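You operate a simulated robot arm through the tools that you are given. There is no shell and no other tool.

Carry out the task below with a simulated robot arm. There is one attempt and no reset: what you move stays moved.

## Task
Scrub the dirty plug on the green mat clean in the steel dish and put it back.
Fine: wet the wooden brush on the teal pad first; brush back in its place. Set down upright: wooden brush. What is to be rubbed or washed off counts as gone when no trace of it is left.

The check looks at the end state, three seconds after you hand in, the way a careful person would. Anything else that was tipped, shoved, dropped, spilled or broken makes it a failure.

## Robot
A 6-joint arm with a fingered hand, fixed in place. Base frame: the origin is at the foot of the arm, x ahead of it, y to its left, z up; the work surface is at about z = 0.88. Readings come in m, degrees, newtons and seconds.
With the tool pointing down near the work surface it reaches from about 0.3 to 0.7 m from the base axis. Its first joint turns from -166.0 to 166.0 degrees. Payload 4 kg.
The TCP is the grasp point between the finger pads, 0.022 m short of the fingertips. In the tool frame z runs along the fingers and y along their closing line. The gripper opens to 0.112 m. The gripper's body begins 0.06 m behind the TCP. The gripper is a hand of 4 fingers: y runs from the thumb to the fingers, the wrist lies at [0, 0, -0.218] in the tool frame.
Orientation is that of the tool frame in the base frame, as a unit quaternion [x, y, z, w]. With the fingers straight down and closing along the base's y, the tool's x points along the base's -x, its y along +y and its z along -z.

## Interface
- The arm moves only by the tool nudge_tool. Its argument "motion" is a list of rows, each an object (a shift or turn left out is 0) with "translation": the shift along the tool's x, y, z in m, a list of three; "turn": the turn, a rotation vector about the tool's x, y, z in degrees, a list of three. In form: [{"translation": [tx, ty, tz], "turn": [wx, wy, wz]}, ...]. A call has 1 to 20 rows; each row shifts and turns the commanded pose from where the row before left it, along the tool's axes as they then stand. Rows are played at 5 a second. More than 0.05 m and 8.6 degrees between two rows, and nothing of the call is played. Where a pose cannot be reached the arm comes as near as it can. A force on the tool above 90 N (or 10 N above the force at the start of the call, whichever is more), or a blocked arm, ends the call early, and 0.2 s more pass. In this call time passes only in rows, and 0.2 s behind the last. It gives the time, the measured TCP pose, the force on the tool (base axes), the opening and the grip force at its end, in the units of the frame above (readings bear some noise), with the torque about the TCP (base axes, N m) and any sound that the robot's microphone picked up, and new pictures: "pictures" is both (left out), scene, wrist or none.
- Cameras (640 x 400 px; columns grow to the right, rows downward): "scene" is fixed at [0.4012, 0.4997, 1.6738]; the picture's right is [-0.04, 1.00, 0.00], its down [0.96, 0.04, -0.29] and it looks along [-0.29, -0.01, -0.96] (base axes); focal length 272 px, centre (320, 200). "wrist" rides on the gripper at [0.069, 0.004, -0.083] in the tool frame; the picture's right is [-0.06, 1.00, 0.00], its down [-0.77, -0.05, -0.64] and it looks along [-0.64, -0.04, 0.77] (tool axes); focal length 243 px, centre (320, 200). There is no depth. A picture from a camera that has moved, and an enlarged one, comes with that camera's place and axes in the base frame and with its lens.
- set_fingers(finger1, finger2, finger3, thumb_bend): sets how far each is bent, from 0 (flat) to 1 (curled in); at 0.3 the hand is open as for a grip, at 0.7 the pads meet at the TCP. One left out holds its place. A second passes; each finger stops where it meets its share of the squeeze, and holds until it gets a number again. It is the only way to open and close the hand. It gives what a move gives, with no picture; readings hold the bend of each and the force on the fingers (four entries, about 0 where the hand has none), thumb and palm.
- inspect(camera, box): a new picture of the part [left, top, right, bottom] of that camera's present view, enlarged. It takes no simulated time.
- sign_off(): hands the job in; it is judged then, once.

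Places have to be worked out from the pictures, the camera data and where the tool is seen. Open the gripper and draw the arm clear of the work before you hand the job in, unless the task says otherwise.

The tools are called after ">>>" as name(argument=value, ...) on one line, values as JSON. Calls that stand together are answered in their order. nudge_tool: Moves the arm, as the interface text tells. Its arguments: {"type":"object","properties":{"motion":{"type":"array","items":{"type":"object","properties":{"translation":{"type":"array","items":{"type":"number"}},"turn":{"type":"array","items":{"type":"number"}}}}},"pictures":{"type":"string","enum":["both","scene","wrist","none"]}},"required":["motion"]} The other tools are called the same way: set_fingers (finger1, finger2, finger3, thumb_bend) moves the fingers one by one; inspect (camera, box) takes an enlarged picture of a part of a camera's view; sign_off () hands the job in.

At the start:

```text
t: 0.0
tool_pos: [0.1709, 0.3345, 1.2152]
tcp_rot: [0.0, 1.0, 0.0, 0.0]
wrist_force: [-0.4, -0.6, -0.1]
wrist_torque: [0.0, 0.02, 0.01]
opening: 0.1118
finger_force: 0.0
shape: jaw
bend: [0.3, 0.3, 0.3, 0.3]
finger forces: [0.1, 0.1, 0.0, 0.1, 0.1, 0.0]
```

scene: 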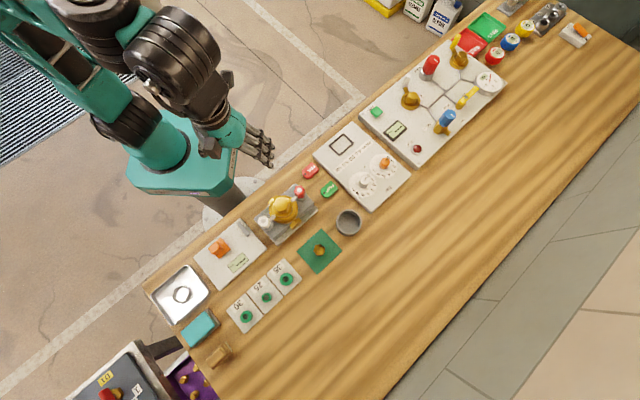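
wrist: 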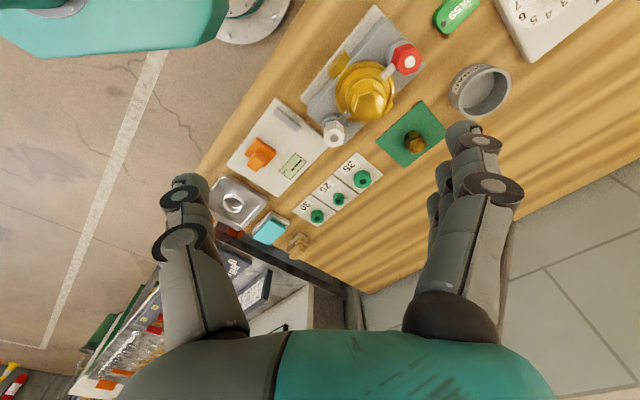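

The pictures show a bench with a green mat (plug on it), a steel dish, a teal pad and a small wooden brush at the bench's end. I'll look closer at each of them before moving.

>>> inspect(camera="scene", box=[140, 250, 300, 370])

>>> inspect(camera="scene", box=[280, 200, 380, 280])

>>> inspect(camera="wrist", box=[200, 100, 480, 275])

```text
3.33 times, centred on (220, 310) of scene
camera zoom: at [0.4012, 0.4997, 1.6738], right [-0.04, 1.0, 0.0], down [0.96, 0.04, -0.29], along [-0.29, -0.01, -0.96], focal length 906 px, centre (653, -167)
```

zoom: 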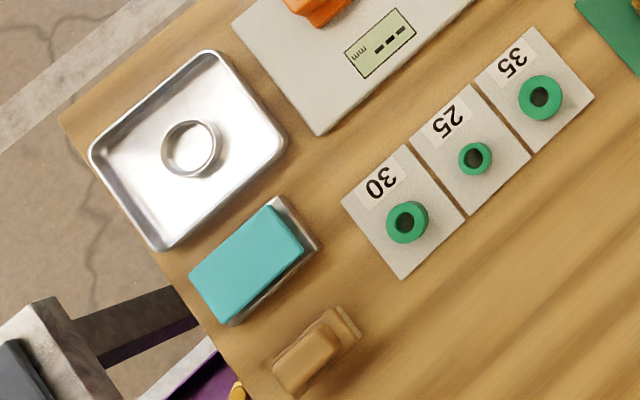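

```text
5.00 times, centred on (330, 240) of scene
camera zoom: at [0.4012, 0.4997, 1.6738], right [-0.04, 1.0, 0.0], down [0.96, 0.04, -0.29], along [-0.29, -0.01, -0.96], focal length 1359 px, centre (270, 0)
```

zoom: 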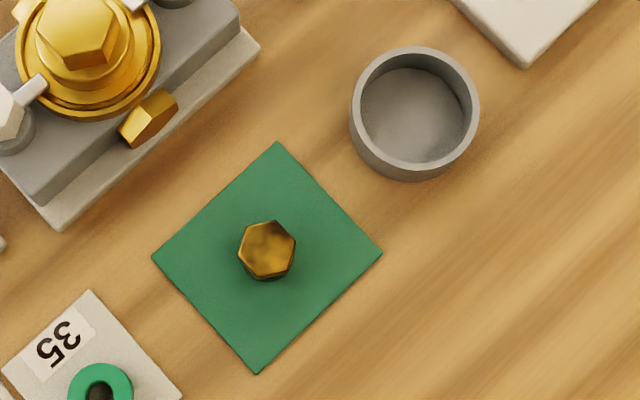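

```text
2.29 times, centred on (340, 188) of wrist
camera zoom: at [0.1019, 0.3375, 1.2986], right [0.06, 1.0, 0.0], down [0.77, -0.05, 0.64], along [0.64, -0.04, -0.77], focal length 555 px, centre (274, 229)
```

zoom: 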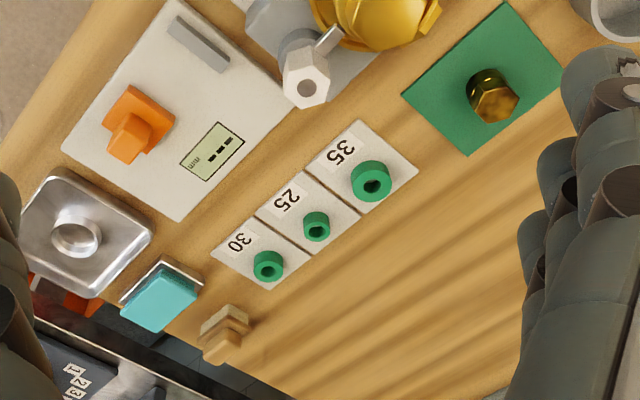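

The brush stands at about (0.58, 0.25), the pad at (0.53, 0.19), the dish with a ring in it at (0.45, 0.12), and the plug at (0.315, 0.495). I'll move the hand, still high, so the wrist camera can see the brush, pad and dish closer.

>>> nudge_tool(motion=[{"translation": [-0.0327, -0.0192, 0.0136]}, {"translation": [-0.0327, -0.0192, 0.0136]}, {"translation": [-0.0327, -0.0192, 0.0136]}, {"translation": [-0.0327, -0.0192, 0.0136]}, {"translation": [-0.0327, -0.0192, 0.0136]}, {"translation": [-0.0327, -0.0192, 0.0136]}, {"translation": [-0.0327, -0.0192, 0.0136]}], pictures="both")

```text
t: 1.6
tool_pos: [0.4006, 0.2006, 1.1197]
tcp_rot: [0.0, 1.0, 0.0, 0.0]
wrist_force: [-0.3, 0.5, -0.2]
wrist_torque: [-0.01, -0.02, -0.01]
opening: 0.1118
finger_force: 0.0
shape: jaw
bend: [0.3, 0.3, 0.3, 0.3]
finger forces: [0.0, 0.1, 0.0, 0.1, 0.1, 0.0]
camera wrist: at [0.3311, 0.2043, 1.2024], right [0.06, 1.0, 0.0], down [0.77, -0.05, 0.64], along [0.64, -0.04, -0.77], focal length 243 px, centre (320, 200)
```

scene: 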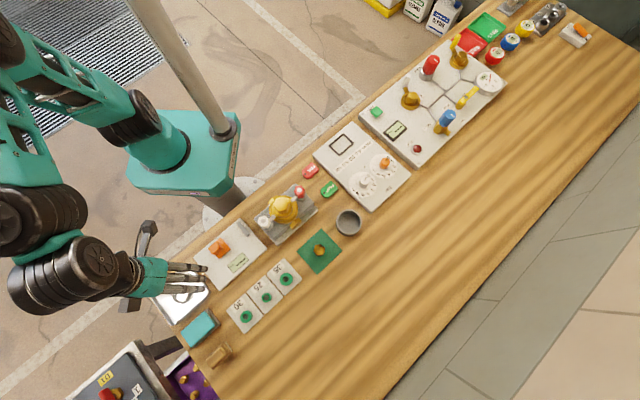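
wrist: 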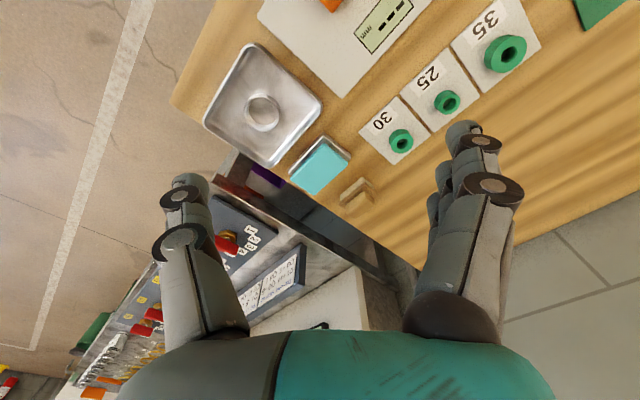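

The wrist camera now looks down over the dish, pad and brush; I zoom in to learn their shapes.

>>> inspect(camera="wrist", box=[270, 120, 430, 220])

>>> inspect(camera="wrist", box=[190, 40, 350, 140])

```text
4.00 times, centred on (350, 170) of wrist
camera zoom: at [0.3311, 0.2043, 1.2024], right [0.06, 1.0, 0.0], down [0.77, -0.05, 0.64], along [0.64, -0.04, -0.77], focal length 970 px, centre (200, 320)
```

zoom: 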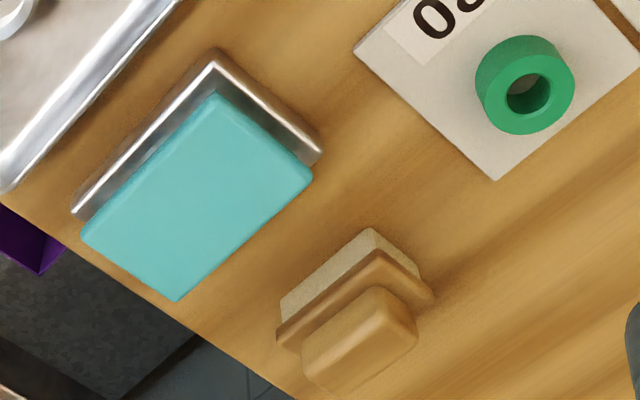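

```text
4.00 times, centred on (270, 90) of wrist
camera zoom: at [0.3311, 0.2043, 1.2024], right [0.06, 1.0, 0.0], down [0.77, -0.05, 0.64], along [0.64, -0.04, -0.77], focal length 970 px, centre (520, 640)
```

zoom: 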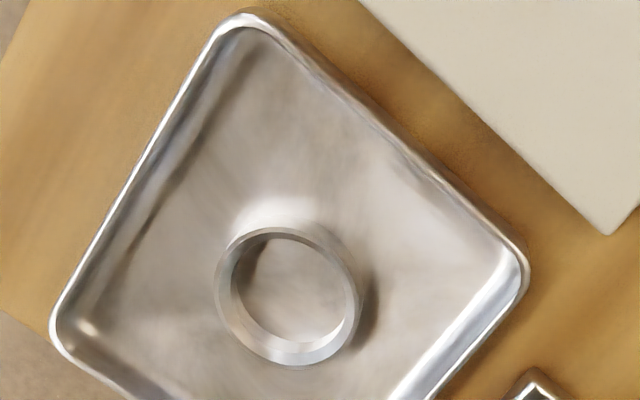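

The brush stands on its bristles with a wider plate and a narrower rounded grip on top, long axis along the bench's length. I zoom further on it and on the pad for dimensions.

>>> inspect(camera="wrist", box=[328, 168, 392, 228])

>>> inspect(camera="scene", box=[196, 330, 244, 374])

>>> inspect(camera="wrist", box=[282, 128, 354, 200])

```text
6.67 times, centred on (360, 198) of wrist
camera zoom: at [0.3311, 0.2043, 1.2024], right [0.06, 1.0, 0.0], down [0.77, -0.05, 0.64], along [0.64, -0.04, -0.77], focal length 1618 px, centre (53, 213)
```

zoom: 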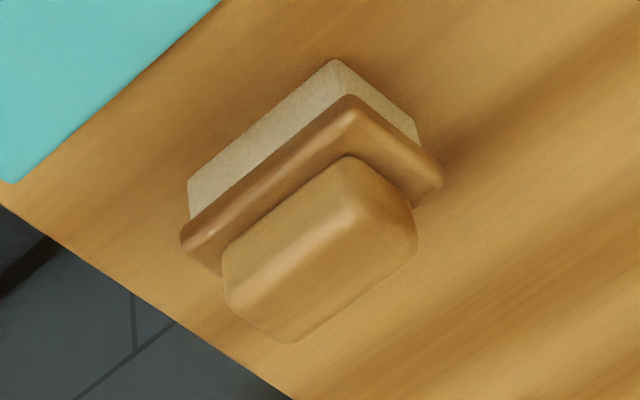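

```text
9.09 times, centred on (220, 352) of scene
camera zoom: at [0.4012, 0.4997, 1.6738], right [-0.04, 1.0, 0.0], down [0.96, 0.04, -0.29], along [-0.29, -0.01, -0.96], focal length 2470 px, centre (1229, -1182)
```

zoom: 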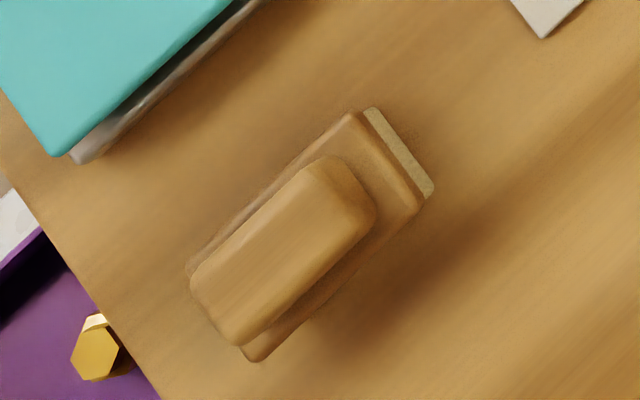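

```text
5.56 times, centred on (318, 164) of wrist
camera zoom: at [0.3311, 0.2043, 1.2024], right [0.06, 1.0, 0.0], down [0.77, -0.05, 0.64], along [0.64, -0.04, -0.77], focal length 1348 px, centre (331, 400)
```

zoom: 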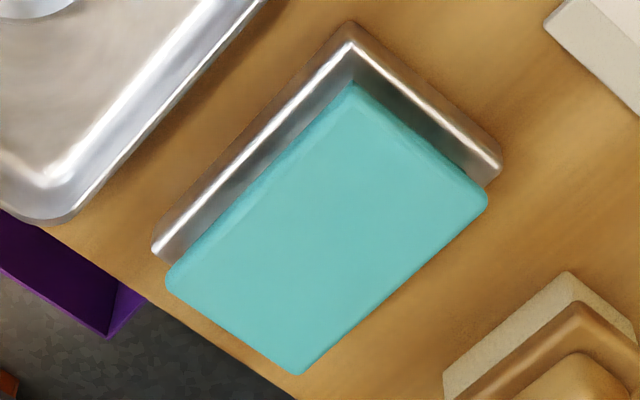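

I measured the brush: its top is at about (0.589, 0.25, 0.919) and its grip is ~20 mm wide and ~51 mm long. The pad top is at about (0.527, 0.190, 0.90) and the ring centre near (0.445, 0.122). Next I move high over the valve block to look at the plug from closer.

>>> nudge_tool(motion=[{"translation": [0.0233, 0.0333, 0.0022]}, {"translation": [0.0233, 0.0333, 0.0022]}, {"translation": [0.0233, 0.0333, 0.0022]}, {"translation": [0.0233, 0.0333, 0.0022]}, {"translation": [0.0233, 0.0333, 0.0022]}, {"translation": [0.0233, 0.0333, 0.0022]}, {"translation": [0.0233, 0.0333, 0.0022]}, {"translation": [0.0233, 0.0333, 0.0022]}, {"translation": [0.0233, 0.0333, 0.0022]}], pictures="wrist")

>>> inspect(camera="wrist", box=[240, 120, 400, 220])

```text
t: 3.6
tool_pos: [0.1941, 0.503, 1.1014]
tcp_rot: [0.001, 1.0, 0.0, 0.001]
wrist_force: [-0.8, 0.4, -0.2]
wrist_torque: [-0.02, 0.0, -0.01]
opening: 0.1118
finger_force: 0.1
shape: jaw
bend: [0.3, 0.3, 0.3, 0.3]
finger forces: [0.0, 0.0, 0.1, 0.0, 0.1, 0.0]
camera wrist: at [0.1241, 0.5057, 1.1833], right [0.06, 1.0, 0.0], down [0.77, -0.05, 0.64], along [0.64, -0.04, -0.77], focal length 243 px, centre (320, 200)
```

wrist: 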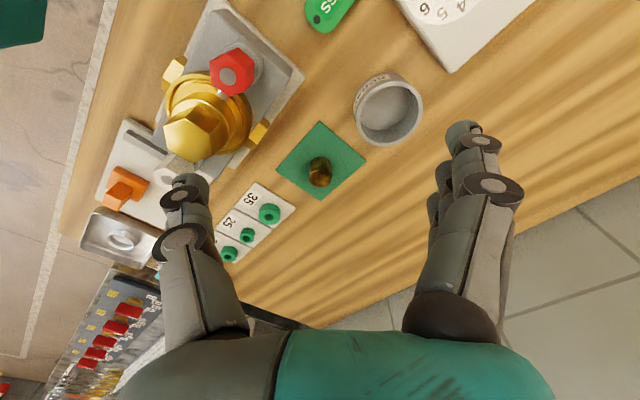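

```text
4.00 times, centred on (320, 170) of wrist
camera zoom: at [0.1241, 0.5057, 1.1833], right [0.06, 1.0, 0.0], down [0.77, -0.05, 0.64], along [0.64, -0.04, -0.77], focal length 970 px, centre (320, 320)
```

zoom: 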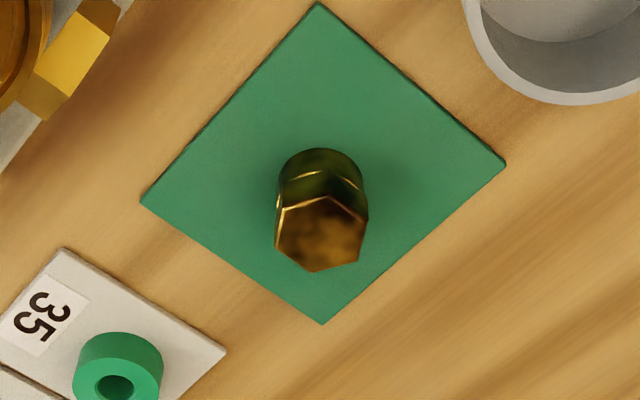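

The plug is a hex head on a short cylinder, its top about z=0.908 at (0.315, 0.495), with stains on its top face. I zoom in on it from both cameras to learn the hex orientation and the stained areas.

>>> inspect(camera="wrist", box=[296, 146, 344, 194])

>>> inspect(camera="scene", box=[300, 232, 340, 267])

>>> inspect(camera="scene", box=[150, 260, 214, 330])

```text
8.33 times, centred on (320, 170) of wrist
camera zoom: at [0.1241, 0.5057, 1.1833], right [0.06, 1.0, 0.0], down [0.77, -0.05, 0.64], along [0.64, -0.04, -0.77], focal length 2022 px, centre (320, 450)
```

zoom: 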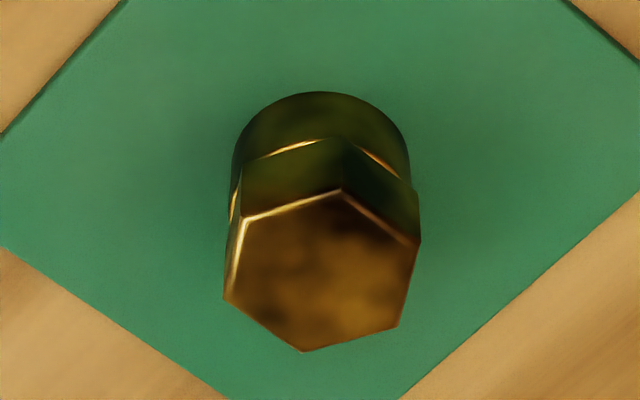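

```text
11.43 times, centred on (320, 250) of scene
camera zoom: at [0.4012, 0.4997, 1.6738], right [-0.04, 1.0, 0.0], down [0.96, 0.04, -0.29], along [-0.29, -0.01, -0.96], focal length 3106 px, centre (320, -366)
```

zoom: 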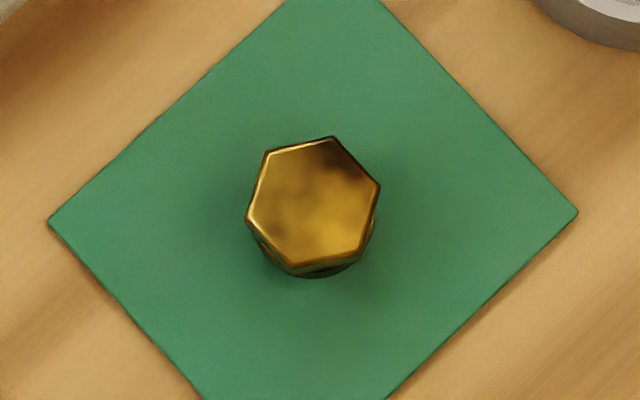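

```text
5.71 times, centred on (182, 295) of scene
camera zoom: at [0.4012, 0.4997, 1.6738], right [-0.04, 1.0, 0.0], down [0.96, 0.04, -0.29], along [-0.29, -0.01, -0.96], focal length 1553 px, centre (1109, -343)
```

zoom: 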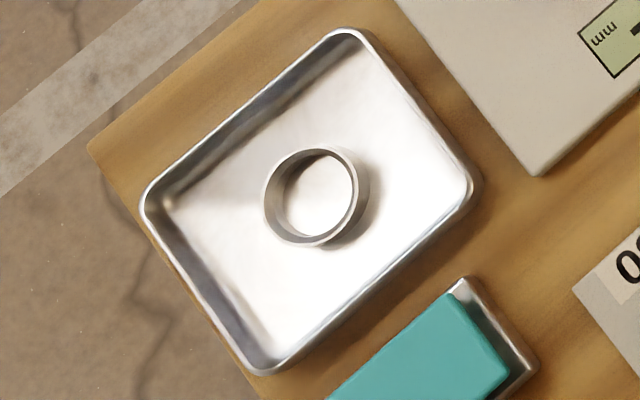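

The hex flats face about 73°, 133° and 13° in the base plane, so turning the closing line by 17° meets a pair of flats squarely. I first half-close the hand in free air to learn how bend relates to opening.

>>> set_fingers(finger1=0.5, finger2=0.5, finger3=0.5, thumb_bend=0.5)

>>> inspect(camera="wrist", box=[160, 80, 560, 330])

```text
t: 4.6
tool_pos: [0.1941, 0.5022, 1.1001]
tcp_rot: [0.0, 1.0, 0.0, 0.001]
wrist_force: [0.7, -0.8, -0.1]
wrist_torque: [0.04, 0.04, 0.0]
opening: 0.0583
finger_force: 0.0
shape: fingers
bend: [0.5, 0.5, 0.5, 0.5]
finger forces: [0.0, 0.0, 0.1, 0.0, 0.0, 0.0]
```

```text
1.60 times, centred on (360, 205) of wrist
camera zoom: at [0.1245, 0.5055, 1.183], right [0.06, 1.0, 0.0], down [0.77, -0.05, 0.64], along [0.64, -0.04, -0.77], focal length 388 px, centre (256, 192)
```

zoom: 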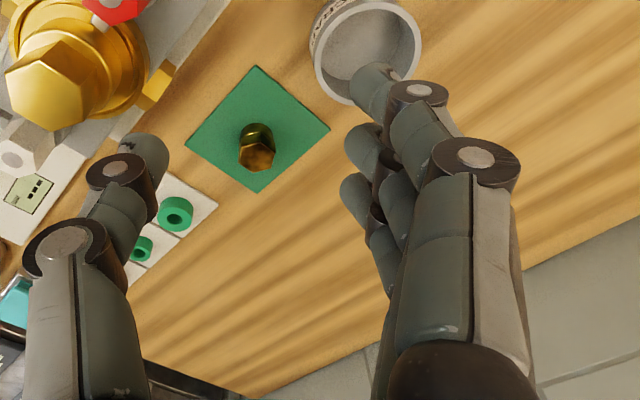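

Opening is about 0.058 m at bend 0.5, and thumb and middle finger oppose each other at the centre. Now I move over the plug at z≈0.97 and turn the closing line by 17° to match the flats.

>>> nudge_tool(motion=[{"translation": [-0.0202, -0.0013, 0.0217]}, {"translation": [-0.0202, -0.0013, 0.0217]}, {"translation": [-0.0202, -0.0013, 0.0217]}, {"translation": [-0.0202, -0.0013, 0.0217]}, {"translation": [-0.0202, -0.0013, 0.0217]}, {"translation": [-0.0202, -0.0013, 0.0217]}, {"turn": [0, 0, 8.5]}, {"turn": [0, 0, 8.5]}], pictures="both")

>>> inspect(camera="wrist", box=[240, 100, 400, 200])

```text
t: 6.4
tool_pos: [0.312, 0.4919, 0.9718]
tcp_rot: [0.148, 0.989, 0.0, 0.0]
wrist_force: [0.3, 0.7, 0.9]
wrist_torque: [-0.03, -0.02, -0.01]
opening: 0.0584
finger_force: 0.0
shape: fingers
bend: [0.5, 0.5, 0.5, 0.5]
finger forces: [0.0, 0.0, 0.0, 0.0, 0.0, 0.1]
camera wrist: at [0.2466, 0.5154, 1.0542], right [0.35, 0.94, 0.0], down [0.72, -0.27, 0.64], along [0.6, -0.23, -0.77], focal length 243 px, centre (320, 200)
```

scene: 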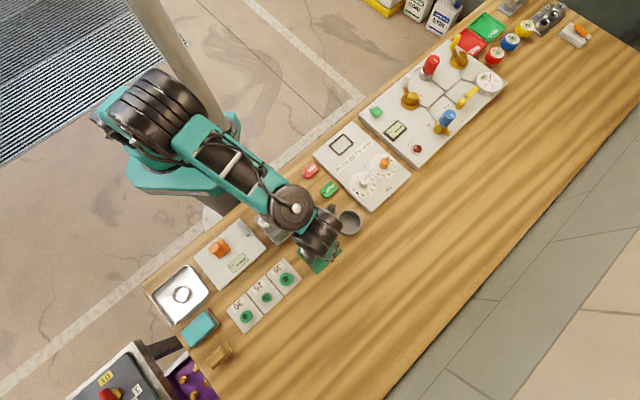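
wrist: 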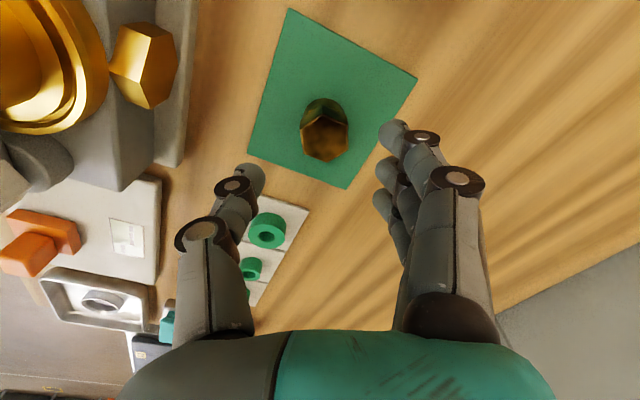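

```text
4.00 times, centred on (320, 150) of wrist
camera zoom: at [0.2466, 0.5154, 1.0542], right [0.35, 0.94, 0.0], down [0.72, -0.27, 0.64], along [0.6, -0.23, -0.77], focal length 970 px, centre (320, 400)
```

zoom: 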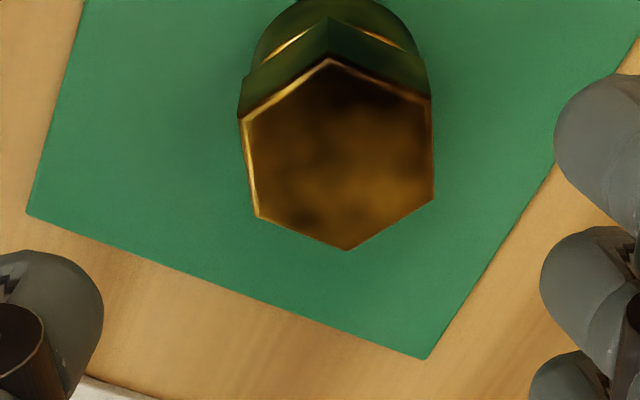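

The plug's centre is about 3 mm to the fingers' side and 2 mm off along tool x. I correct that and come down to z≈0.925, then check the picture before going lower.

>>> nudge_tool(motion=[{"translation": [-0.0018, 0.003, 0.01]}, {"translation": [0, 0, 0.012]}, {"translation": [0, 0, 0.012]}, {"translation": [0, 0, 0.012]}], pictures="wrist")

>>> inspect(camera="wrist", box=[220, 80, 460, 230])

```text
t: 7.4
tool_pos: [0.313, 0.4936, 0.9233]
tcp_rot: [0.148, 0.989, 0.0, 0.001]
wrist_force: [-0.3, 0.1, 0.1]
wrist_torque: [-0.02, -0.01, 0.01]
opening: 0.0584
finger_force: 0.0
shape: fingers
bend: [0.5, 0.5, 0.5, 0.5]
finger forces: [0.0, 0.0, 0.1, 0.0, 0.0, 0.0]
camera wrist: at [0.248, 0.5182, 1.0068], right [0.35, 0.94, 0.0], down [0.72, -0.27, 0.64], along [0.6, -0.23, -0.77], focal length 243 px, centre (320, 200)
```

wrist: 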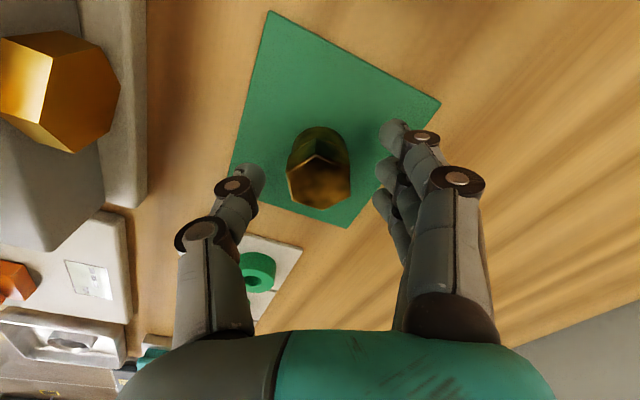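

```text
2.67 times, centred on (340, 155) of wrist
camera zoom: at [0.248, 0.5182, 1.0068], right [0.35, 0.94, 0.0], down [0.72, -0.27, 0.64], along [0.6, -0.23, -0.77], focal length 647 px, centre (267, 320)
```

zoom: 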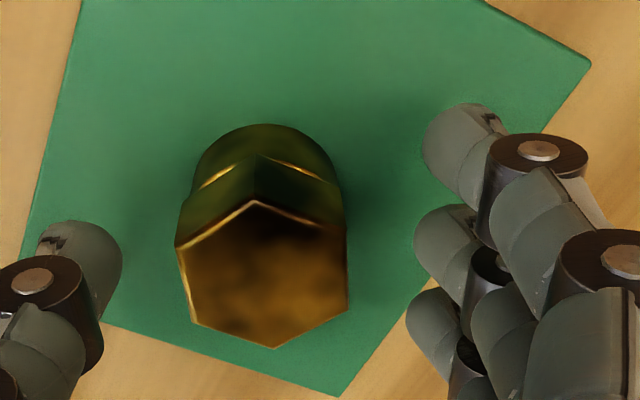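

The plug is centred between thumb and middle finger; about 7 mm more descent puts the fingertips around the lower edge of the hex head. I lower, then pinch with thumb and middle finger only.

>>> nudge_tool(motion=[{"translation": [-0.0015, 0, 0.0035]}, {"translation": [0, 0, 0.0035]}], pictures="none")

>>> set_fingers(finger2=0.7, thumb_bend=0.7)

>>> inspect(camera="wrist", box=[220, 80, 460, 230])

```text
t: 8.0
tool_pos: [0.3161, 0.4941, 0.9158]
tcp_rot: [0.148, 0.989, 0.001, 0.0]
wrist_force: [0.2, -0.3, -0.4]
wrist_torque: [0.02, -0.02, 0.01]
opening: 0.0585
finger_force: 0.1
shape: fingers
bend: [0.5, 0.5, 0.5, 0.5]
finger forces: [0.0, 0.0, 0.0, 0.0, 0.0, 0.0]
```

```text
t: 9.0
tool_pos: [0.3144, 0.4935, 0.9175]
tcp_rot: [0.148, 0.989, 0.0, 0.0]
wrist_force: [-0.4, -0.8, 0.4]
wrist_torque: [0.0, 0.01, 0.06]
opening: 0.0421
finger_force: 7.4
shape: fingers
bend: [0.5, 0.59, 0.5, 0.66]
finger forces: [0.0, 7.1, 0.0, 0.1, 7.1, 0.1]
```

```text
2.67 times, centred on (340, 155) of wrist
camera zoom: at [0.2501, 0.5177, 0.9999], right [0.35, 0.94, 0.0], down [0.72, -0.27, 0.64], along [0.6, -0.23, -0.77], focal length 647 px, centre (267, 320)
```

zoom: 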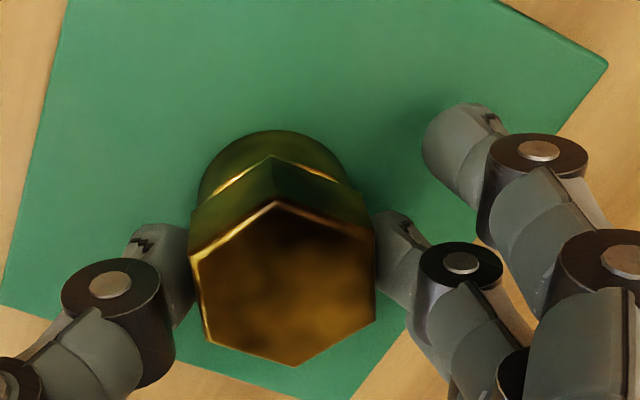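

Thumb and middle finger hold the hex with about 7 N each; the plug now sits ~3 mm toward the finger side of TCP. I lift slowly and check that it comes along.

>>> nudge_tool(motion=[{"translation": [0, 0, -0.005]}, {"translation": [0, 0, -0.01]}, {"translation": [0, 0, -0.015]}, {"translation": [0, 0, -0.02]}, {"translation": [0, 0, -0.025]}, {"translation": [0, 0, -0.025]}], pictures="both")

>>> inspect(camera="wrist", box=[220, 80, 460, 230])

```text
t: 10.4
tool_pos: [0.3149, 0.4923, 1.0178]
tcp_rot: [0.148, 0.989, 0.0, -0.001]
wrist_force: [0.1, -0.5, -2.1]
wrist_torque: [-0.02, 0.0, 0.0]
opening: 0.0417
finger_force: 7.1
shape: fingers
bend: [0.5, 0.59, 0.5, 0.66]
finger forces: [0.0, 7.1, 0.1, 0.0, 7.1, 0.0]
camera wrist: at [0.2504, 0.5158, 1.1012], right [0.35, 0.94, 0.0], down [0.72, -0.27, 0.64], along [0.6, -0.23, -0.77], focal length 243 px, centre (320, 200)
```

scene: 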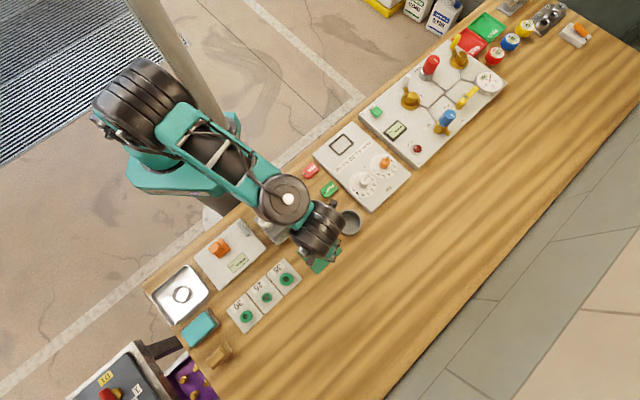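
wrist: 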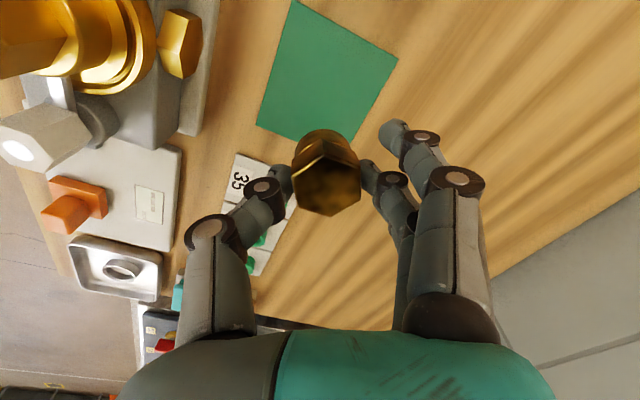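

```text
2.67 times, centred on (340, 155) of wrist
camera zoom: at [0.2504, 0.5158, 1.1012], right [0.35, 0.94, 0.0], down [0.72, -0.27, 0.64], along [0.6, -0.23, -0.77], focal length 647 px, centre (267, 320)
```

zoom: 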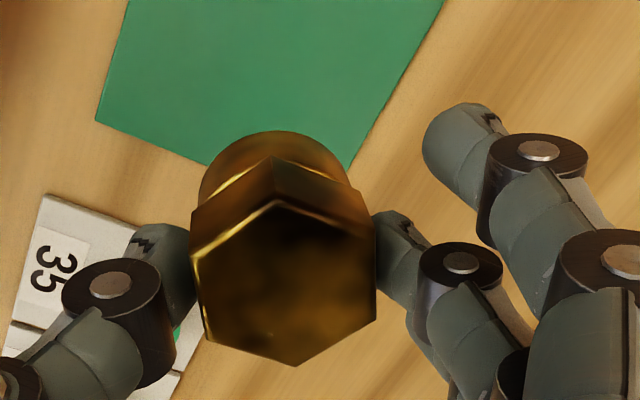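

The plug is held firmly and upright (about 2 N load). I carry it at z≈1.02 across to above the ring in the dish.

>>> nudge_tool(motion=[{"translation": [-0.00969, -0.01337, 0]}, {"translation": [-0.01937, -0.02673, 0]}, {"translation": [-0.01937, -0.02673, 0]}, {"translation": [-0.01937, -0.02673, 0]}, {"translation": [-0.01937, -0.02673, 0]}, {"translation": [-0.01937, -0.02673, 0]}, {"translation": [-0.01937, -0.02673, 0]}, {"translation": [-0.01937, -0.02673, 0]}, {"translation": [-0.01937, -0.02673, 0]}, {"translation": [-0.01937, -0.02673, 0]}, {"translation": [-0.01937, -0.02673, 0]}, {"translation": [-0.01937, -0.02673, 0]}, {"translation": [-0.00969, -0.01337, 0]}], pictures="both")

>>> inspect(camera="wrist", box=[240, 40, 400, 140])

```text
t: 13.2
tool_pos: [0.4452, 0.1183, 1.0199]
tcp_rot: [0.148, 0.989, 0.0, 0.0]
wrist_force: [-1.0, -0.4, -1.5]
wrist_torque: [0.0, -0.03, -0.02]
opening: 0.0413
finger_force: 6.5
shape: fingers
bend: [0.5, 0.59, 0.5, 0.66]
finger forces: [0.0, 6.8, 0.0, 0.1, 6.9, 0.0]
camera wrist: at [0.3794, 0.1419, 1.1027], right [0.35, 0.94, 0.0], down [0.72, -0.27, 0.64], along [0.6, -0.23, -0.77], focal length 243 px, centre (320, 200)
```

scene: 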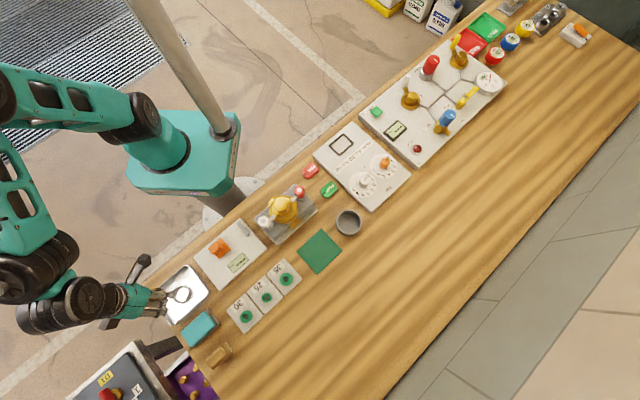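
wrist: 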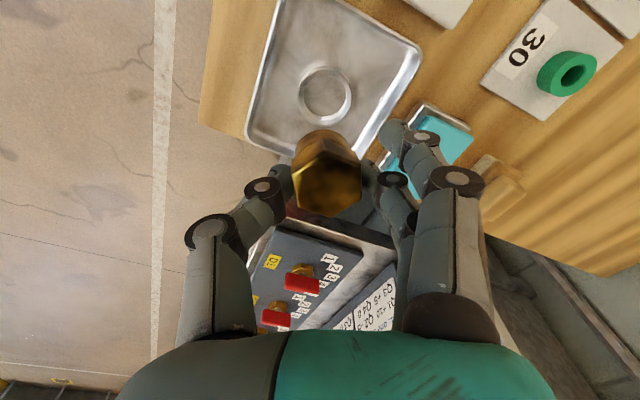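

```text
4.00 times, centred on (320, 90) of wrist
camera zoom: at [0.3794, 0.1419, 1.1027], right [0.35, 0.94, 0.0], down [0.72, -0.27, 0.64], along [0.6, -0.23, -0.77], focal length 970 px, centre (320, 640)
```

zoom: 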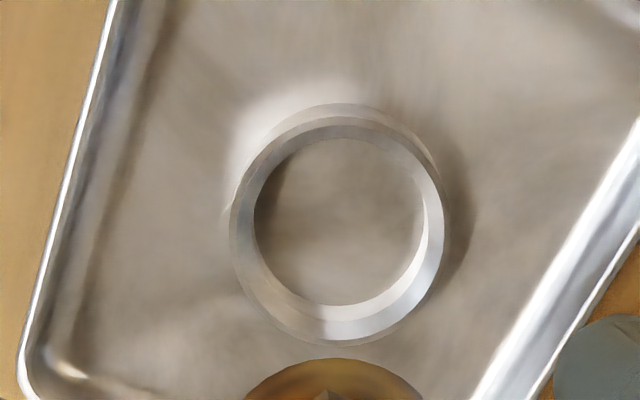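

From the tool frame, the ring sits about 5 mm along tool +x from the plug. I correct that and come down halfway to recheck.

>>> nudge_tool(motion=[{"translation": [0.0052, 0.0008, 0.01]}, {"translation": [0, 0, 0.02]}, {"translation": [0, 0, 0.02]}], pictures="wrist")

>>> inspect(camera="wrist", box=[240, 70, 400, 170])

>>> inspect(camera="scene", box=[140, 255, 220, 325])

```text
t: 14.0
tool_pos: [0.4391, 0.1211, 0.9681]
tcp_rot: [0.148, 0.989, 0.0, 0.0]
wrist_force: [0.2, -0.4, -1.8]
wrist_torque: [-0.02, -0.05, 0.01]
opening: 0.0412
finger_force: 7.3
shape: fingers
bend: [0.5, 0.59, 0.5, 0.66]
finger forces: [0.0, 6.8, 0.0, 0.0, 6.7, 0.0]
camera wrist: at [0.3742, 0.1448, 1.051], right [0.35, 0.94, 0.0], down [0.72, -0.27, 0.64], along [0.6, -0.23, -0.77], focal length 243 px, centre (320, 200)
```

wrist: 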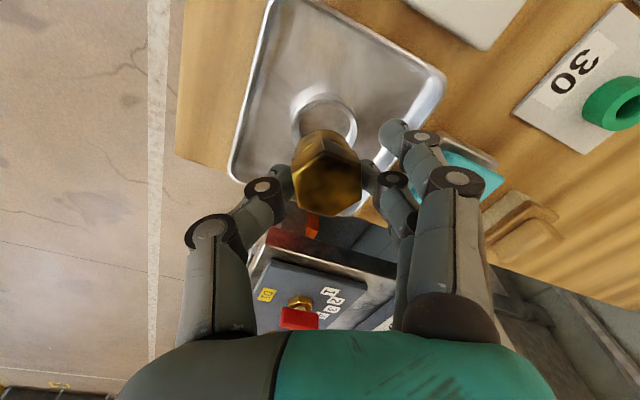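

```text
4.00 times, centred on (320, 120) of wrist
camera zoom: at [0.3742, 0.1448, 1.051], right [0.35, 0.94, 0.0], down [0.72, -0.27, 0.64], along [0.6, -0.23, -0.77], focal length 970 px, centre (320, 520)
```

zoom: 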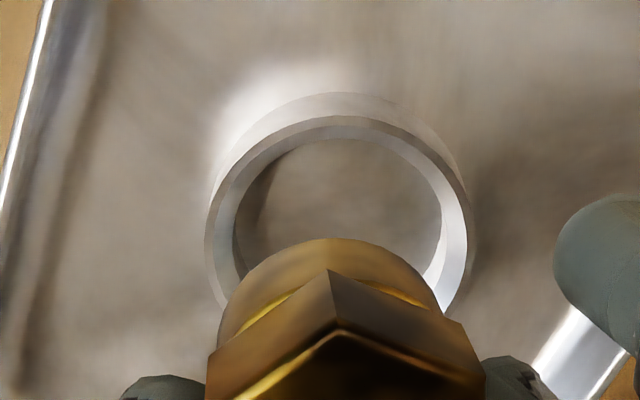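

```text
5.71 times, centred on (180, 290) of scene
camera zoom: at [0.4012, 0.4997, 1.6738], right [-0.04, 1.0, 0.0], down [0.96, 0.04, -0.29], along [-0.29, -0.01, -0.96], focal length 1553 px, centre (1120, -314)
```

zoom: 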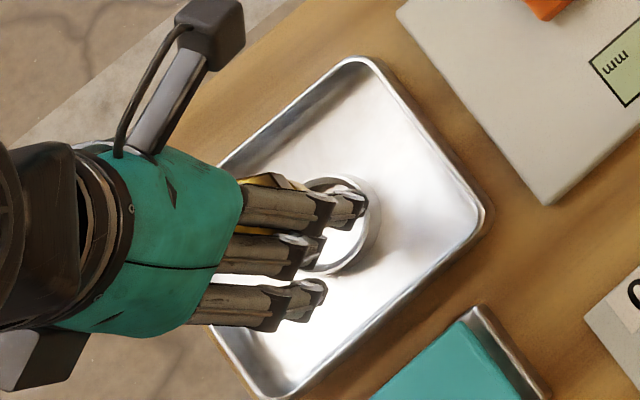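

The ring appears ~3–4 mm toward tool −x from the plug's centre. I correct by 3.5 mm and lower to where the plug's bottom is still above the ring's rim for another check.

>>> nudge_tool(motion=[{"translation": [-0.0035, 0, 0.012]}, {"translation": [0, 0, 0.012]}], pictures="none")

>>> inspect(camera="wrist", box=[260, 90, 380, 165])

>>> inspect(camera="scene", box=[150, 270, 210, 320])

```text
t: 14.6
tool_pos: [0.4435, 0.1194, 0.9454]
tcp_rot: [0.147, 0.989, 0.0, 0.0]
wrist_force: [-0.2, 0.1, -1.8]
wrist_torque: [-0.01, -0.03, -0.02]
opening: 0.0413
finger_force: 6.8
shape: fingers
bend: [0.5, 0.59, 0.5, 0.66]
finger forces: [0.1, 6.8, 0.1, 0.0, 6.7, 0.0]
```

```text
5.33 times, centred on (320, 128) of wrist
camera zoom: at [0.3781, 0.1436, 1.0276], right [0.35, 0.94, 0.0], down [0.72, -0.27, 0.64], along [0.6, -0.23, -0.77], focal length 1294 px, centre (320, 587)
```

zoom: 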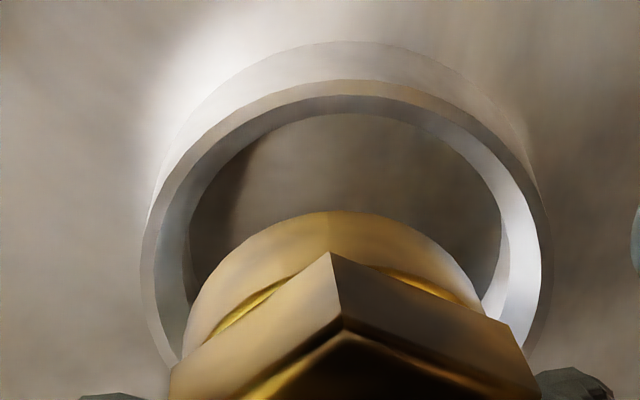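

```text
8.00 times, centred on (180, 295) of scene
camera zoom: at [0.4012, 0.4997, 1.6738], right [-0.04, 1.0, 0.0], down [0.96, 0.04, -0.29], along [-0.29, -0.01, -0.96], focal length 2174 px, centre (1440, -560)
```

zoom: 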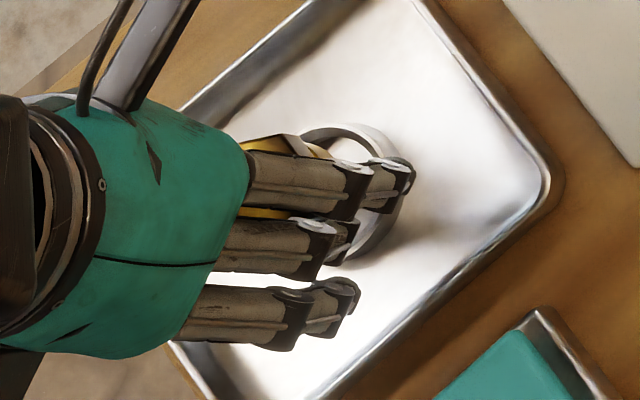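

Plug and ring now agree within about 1 mm. I nudge by that and lower the plug into the ring gently, watching the force.

>>> nudge_tool(motion=[{"translation": [-0.001, 0.001, 0.005]}, {"translation": [0, 0, 0.005]}, {"translation": [0, 0, 0.005]}, {"translation": [0, 0, 0.005]}], pictures="none")

>>> inspect(camera="wrist", box=[240, 90, 400, 190])

```text
t: 15.6
tool_pos: [0.4446, 0.1211, 0.9248]
tcp_rot: [0.148, 0.989, 0.001, 0.001]
wrist_force: [0.3, 0.1, -1.5]
wrist_torque: [-0.02, 0.01, -0.02]
opening: 0.0413
finger_force: 6.7
shape: fingers
bend: [0.5, 0.59, 0.5, 0.66]
finger forces: [0.0, 6.8, 0.0, 0.1, 6.7, 0.0]
```

```text
4.00 times, centred on (320, 140) of wrist
camera zoom: at [0.3795, 0.1447, 1.0072], right [0.35, 0.94, 0.0], down [0.72, -0.27, 0.64], along [0.6, -0.23, -0.77], focal length 970 px, centre (320, 440)
```

zoom: 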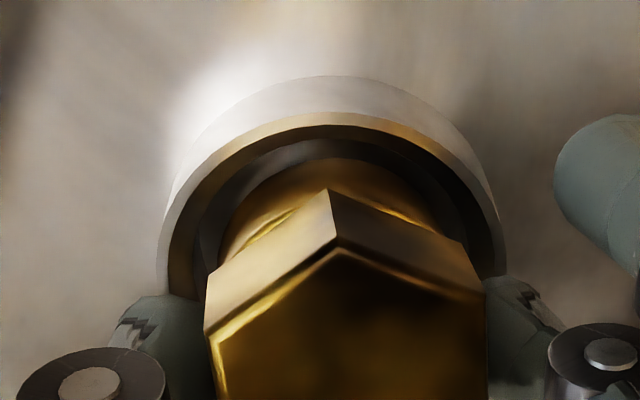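

The plug has entered the ring with even clearance. I keep lowering in small steps until it rests on the dish floor.

>>> nudge_tool(motion=[{"translation": [0, 0, 0.0015]}, {"translation": [0, 0, 0.0015]}], pictures="none")

```text
t: 16.2
tool_pos: [0.4449, 0.1222, 0.9219]
tcp_rot: [0.147, 0.989, 0.001, 0.001]
wrist_force: [-2.1, 1.5, 7.7]
wrist_torque: [0.23, -0.03, 0.06]
opening: 0.0413
finger_force: 11.1
shape: fingers
bend: [0.5, 0.62, 0.5, 0.66]
finger forces: [0.0, 16.6, 0.1, 0.1, 6.6, 0.1]
```

Contact: about 9 N upward, and finger 2's force rose. I look before releasing.

>>> inspect(camera="wrist", box=[240, 90, 400, 190])

>>> inspect(camera="scene", box=[150, 270, 210, 320])

```text
4.00 times, centred on (320, 140) of wrist
camera zoom: at [0.3796, 0.1453, 1.005], right [0.35, 0.94, 0.0], down [0.72, -0.27, 0.64], along [0.6, -0.23, -0.77], focal length 970 px, centre (320, 440)
```

zoom: 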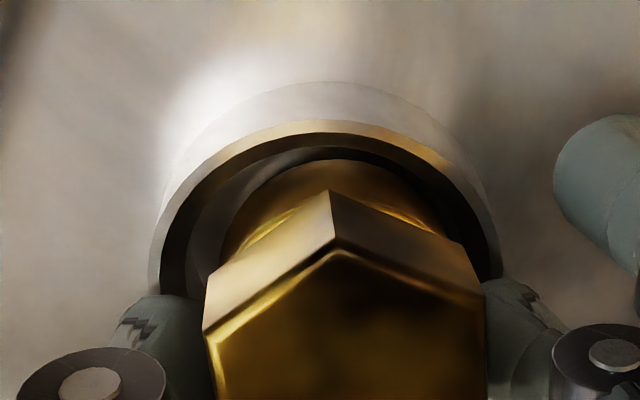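

```text
8.00 times, centred on (180, 295) of scene
camera zoom: at [0.4012, 0.4997, 1.6738], right [-0.04, 1.0, 0.0], down [0.96, 0.04, -0.29], along [-0.29, -0.01, -0.96], focal length 2174 px, centre (1440, -560)
```

zoom: 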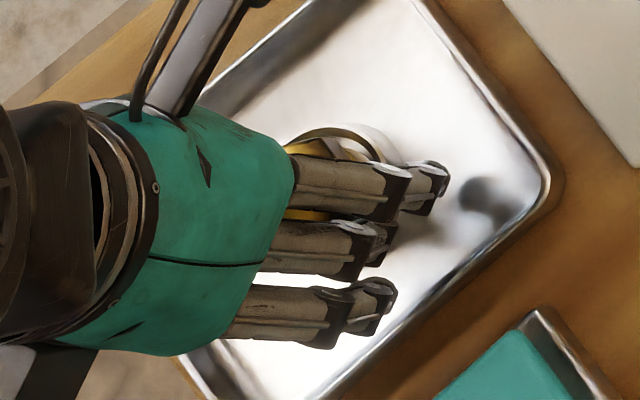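

The middle fingertip is very close to the ring's rim, which may be what took the load. I back up 1 mm and read the forces again.

>>> nudge_tool(motion=[{"translation": [0, 0, -0.001]}], pictures="none")

```text
t: 16.6
tool_pos: [0.444, 0.1204, 0.9219]
tcp_rot: [0.148, 0.989, 0.001, 0.0]
wrist_force: [0.2, 0.6, 0.7]
wrist_torque: [-0.02, -0.02, 0.0]
opening: 0.041
finger_force: 8.0
shape: fingers
bend: [0.5, 0.61, 0.5, 0.66]
finger forces: [0.0, 8.6, 0.1, 0.1, 6.5, 0.0]
```

The load is nearly relieved with the weight carried, so the plug is resting. I open the thumb and middle finger.

>>> set_fingers(finger2=0.54, thumb_bend=0.57)

>>> inspect(camera="wrist", box=[240, 90, 400, 190])

```text
t: 17.6
tool_pos: [0.4442, 0.1209, 0.9234]
tcp_rot: [0.149, 0.989, 0.0, 0.0]
wrist_force: [-0.3, -2.6, 3.2]
wrist_torque: [0.01, -0.04, 0.0]
opening: 0.0491
finger_force: 2.6
shape: fingers
bend: [0.5, 0.59, 0.5, 0.56]
finger forces: [0.1, 5.2, 0.0, 0.0, 0.0, 0.0]
```

```text
4.00 times, centred on (320, 140) of wrist
camera zoom: at [0.3793, 0.1448, 1.0057], right [0.35, 0.94, 0.0], down [0.72, -0.27, 0.64], along [0.6, -0.23, -0.77], focal length 970 px, centre (320, 440)
```

zoom: 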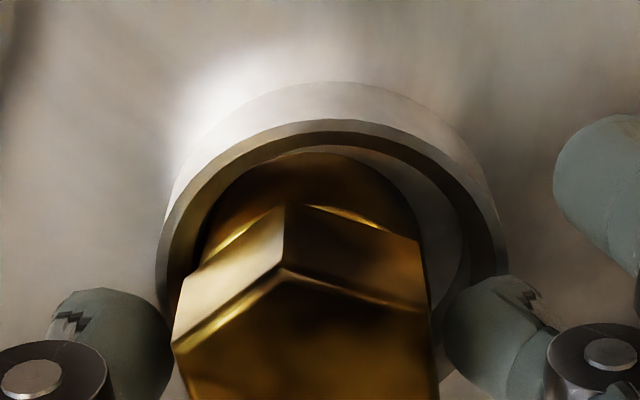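

The thumb is clear, but the middle fingertip dips inside the ring and presses outward on its wall. I bend it back in a little to relax, before lifting straight up.

>>> set_fingers(finger2=0.595)

```text
t: 18.6
tool_pos: [0.444, 0.1215, 0.9224]
tcp_rot: [0.147, 0.989, 0.0, 0.0]
wrist_force: [1.5, 1.6, 3.1]
wrist_torque: [0.06, -0.05, -0.02]
opening: 0.0491
finger_force: 2.2
shape: fingers
bend: [0.5, 0.59, 0.5, 0.56]
finger forces: [0.0, 3.7, 0.0, 0.0, 0.1, 0.0]
```

A small load remains (finger tip on the rim). I lift 3 mm straight up and re-read.

>>> nudge_tool(motion=[{"translation": [0, 0, -0.0015]}, {"translation": [0, 0, -0.0015]}], pictures="none")

>>> inspect(camera="wrist", box=[240, 90, 400, 190])

```text
t: 19.2
tool_pos: [0.4451, 0.121, 0.9257]
tcp_rot: [0.148, 0.989, 0.0, 0.0]
wrist_force: [0.5, 0.1, -0.1]
wrist_torque: [0.0, -0.03, 0.0]
opening: 0.0492
finger_force: 0.2
shape: fingers
bend: [0.5, 0.59, 0.5, 0.56]
finger forces: [0.0, 0.2, 0.0, 0.0, 0.0, 0.1]
```

```text
4.00 times, centred on (320, 140) of wrist
camera zoom: at [0.3797, 0.1445, 1.0084], right [0.35, 0.94, 0.0], down [0.72, -0.27, 0.64], along [0.6, -0.23, -0.77], focal length 970 px, centre (320, 440)
```

zoom: 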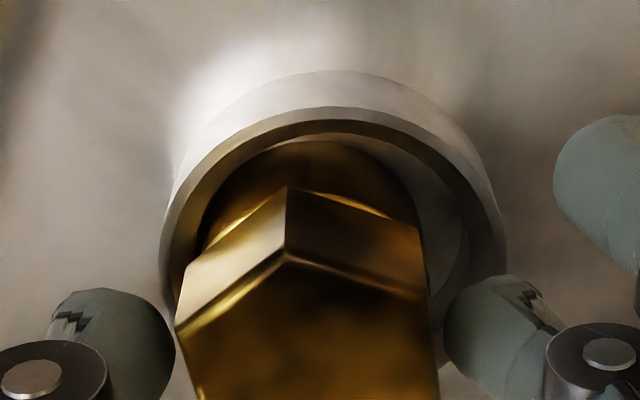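

Fingers are now free and the plug stays in the ring. I rise further, opening clearance, and look at it.

>>> nudge_tool(motion=[{"translation": [0, 0, -0.01]}, {"translation": [0, 0, -0.02]}, {"translation": [0, 0, -0.03]}, {"translation": [0, 0, -0.03]}, {"translation": [0, 0, -0.02]}], pictures="both")

>>> inspect(camera="wrist", box=[260, 60, 388, 140])

>>> inspect(camera="scene", box=[150, 270, 210, 320])

```text
t: 20.4
tool_pos: [0.4433, 0.1196, 1.0343]
tcp_rot: [0.148, 0.989, -0.001, -0.001]
wrist_force: [0.4, -0.1, -0.8]
wrist_torque: [0.02, 0.02, 0.04]
opening: 0.0492
finger_force: 0.1
shape: fingers
bend: [0.5, 0.59, 0.5, 0.56]
finger forces: [0.0, 0.0, 0.1, 0.0, 0.0, 0.0]
camera wrist: at [0.3775, 0.1427, 1.1165], right [0.35, 0.94, 0.0], down [0.72, -0.27, 0.64], along [0.6, -0.23, -0.77], focal length 243 px, centre (320, 200)
```

scene: 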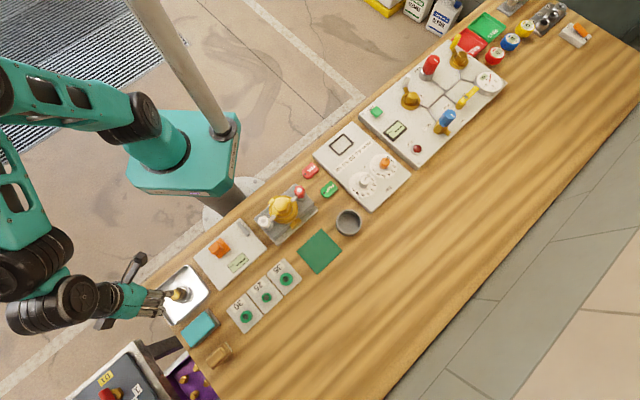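
wrist: 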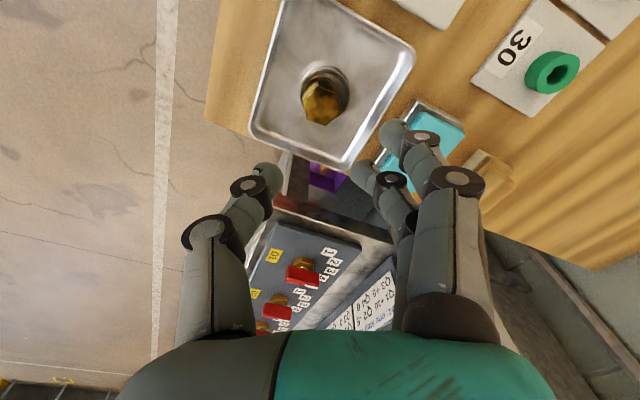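

```text
5.00 times, centred on (324, 100) of wrist
camera zoom: at [0.3775, 0.1427, 1.1165], right [0.35, 0.94, 0.0], down [0.72, -0.27, 0.64], along [0.6, -0.23, -0.77], focal length 1213 px, centre (300, 700)
```

zoom: 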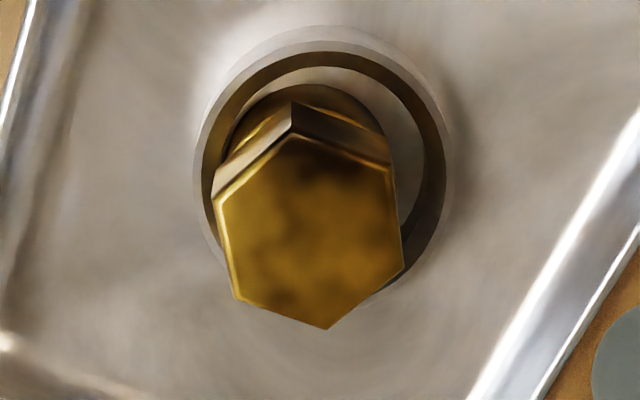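

```text
8.00 times, centred on (180, 295) of scene
camera zoom: at [0.4012, 0.4997, 1.6738], right [-0.04, 1.0, 0.0], down [0.96, 0.04, -0.29], along [-0.29, -0.01, -0.96], focal length 2174 px, centre (1440, -560)
```

zoom: 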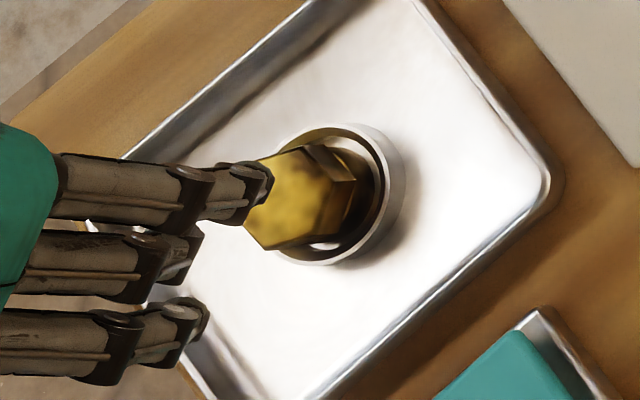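

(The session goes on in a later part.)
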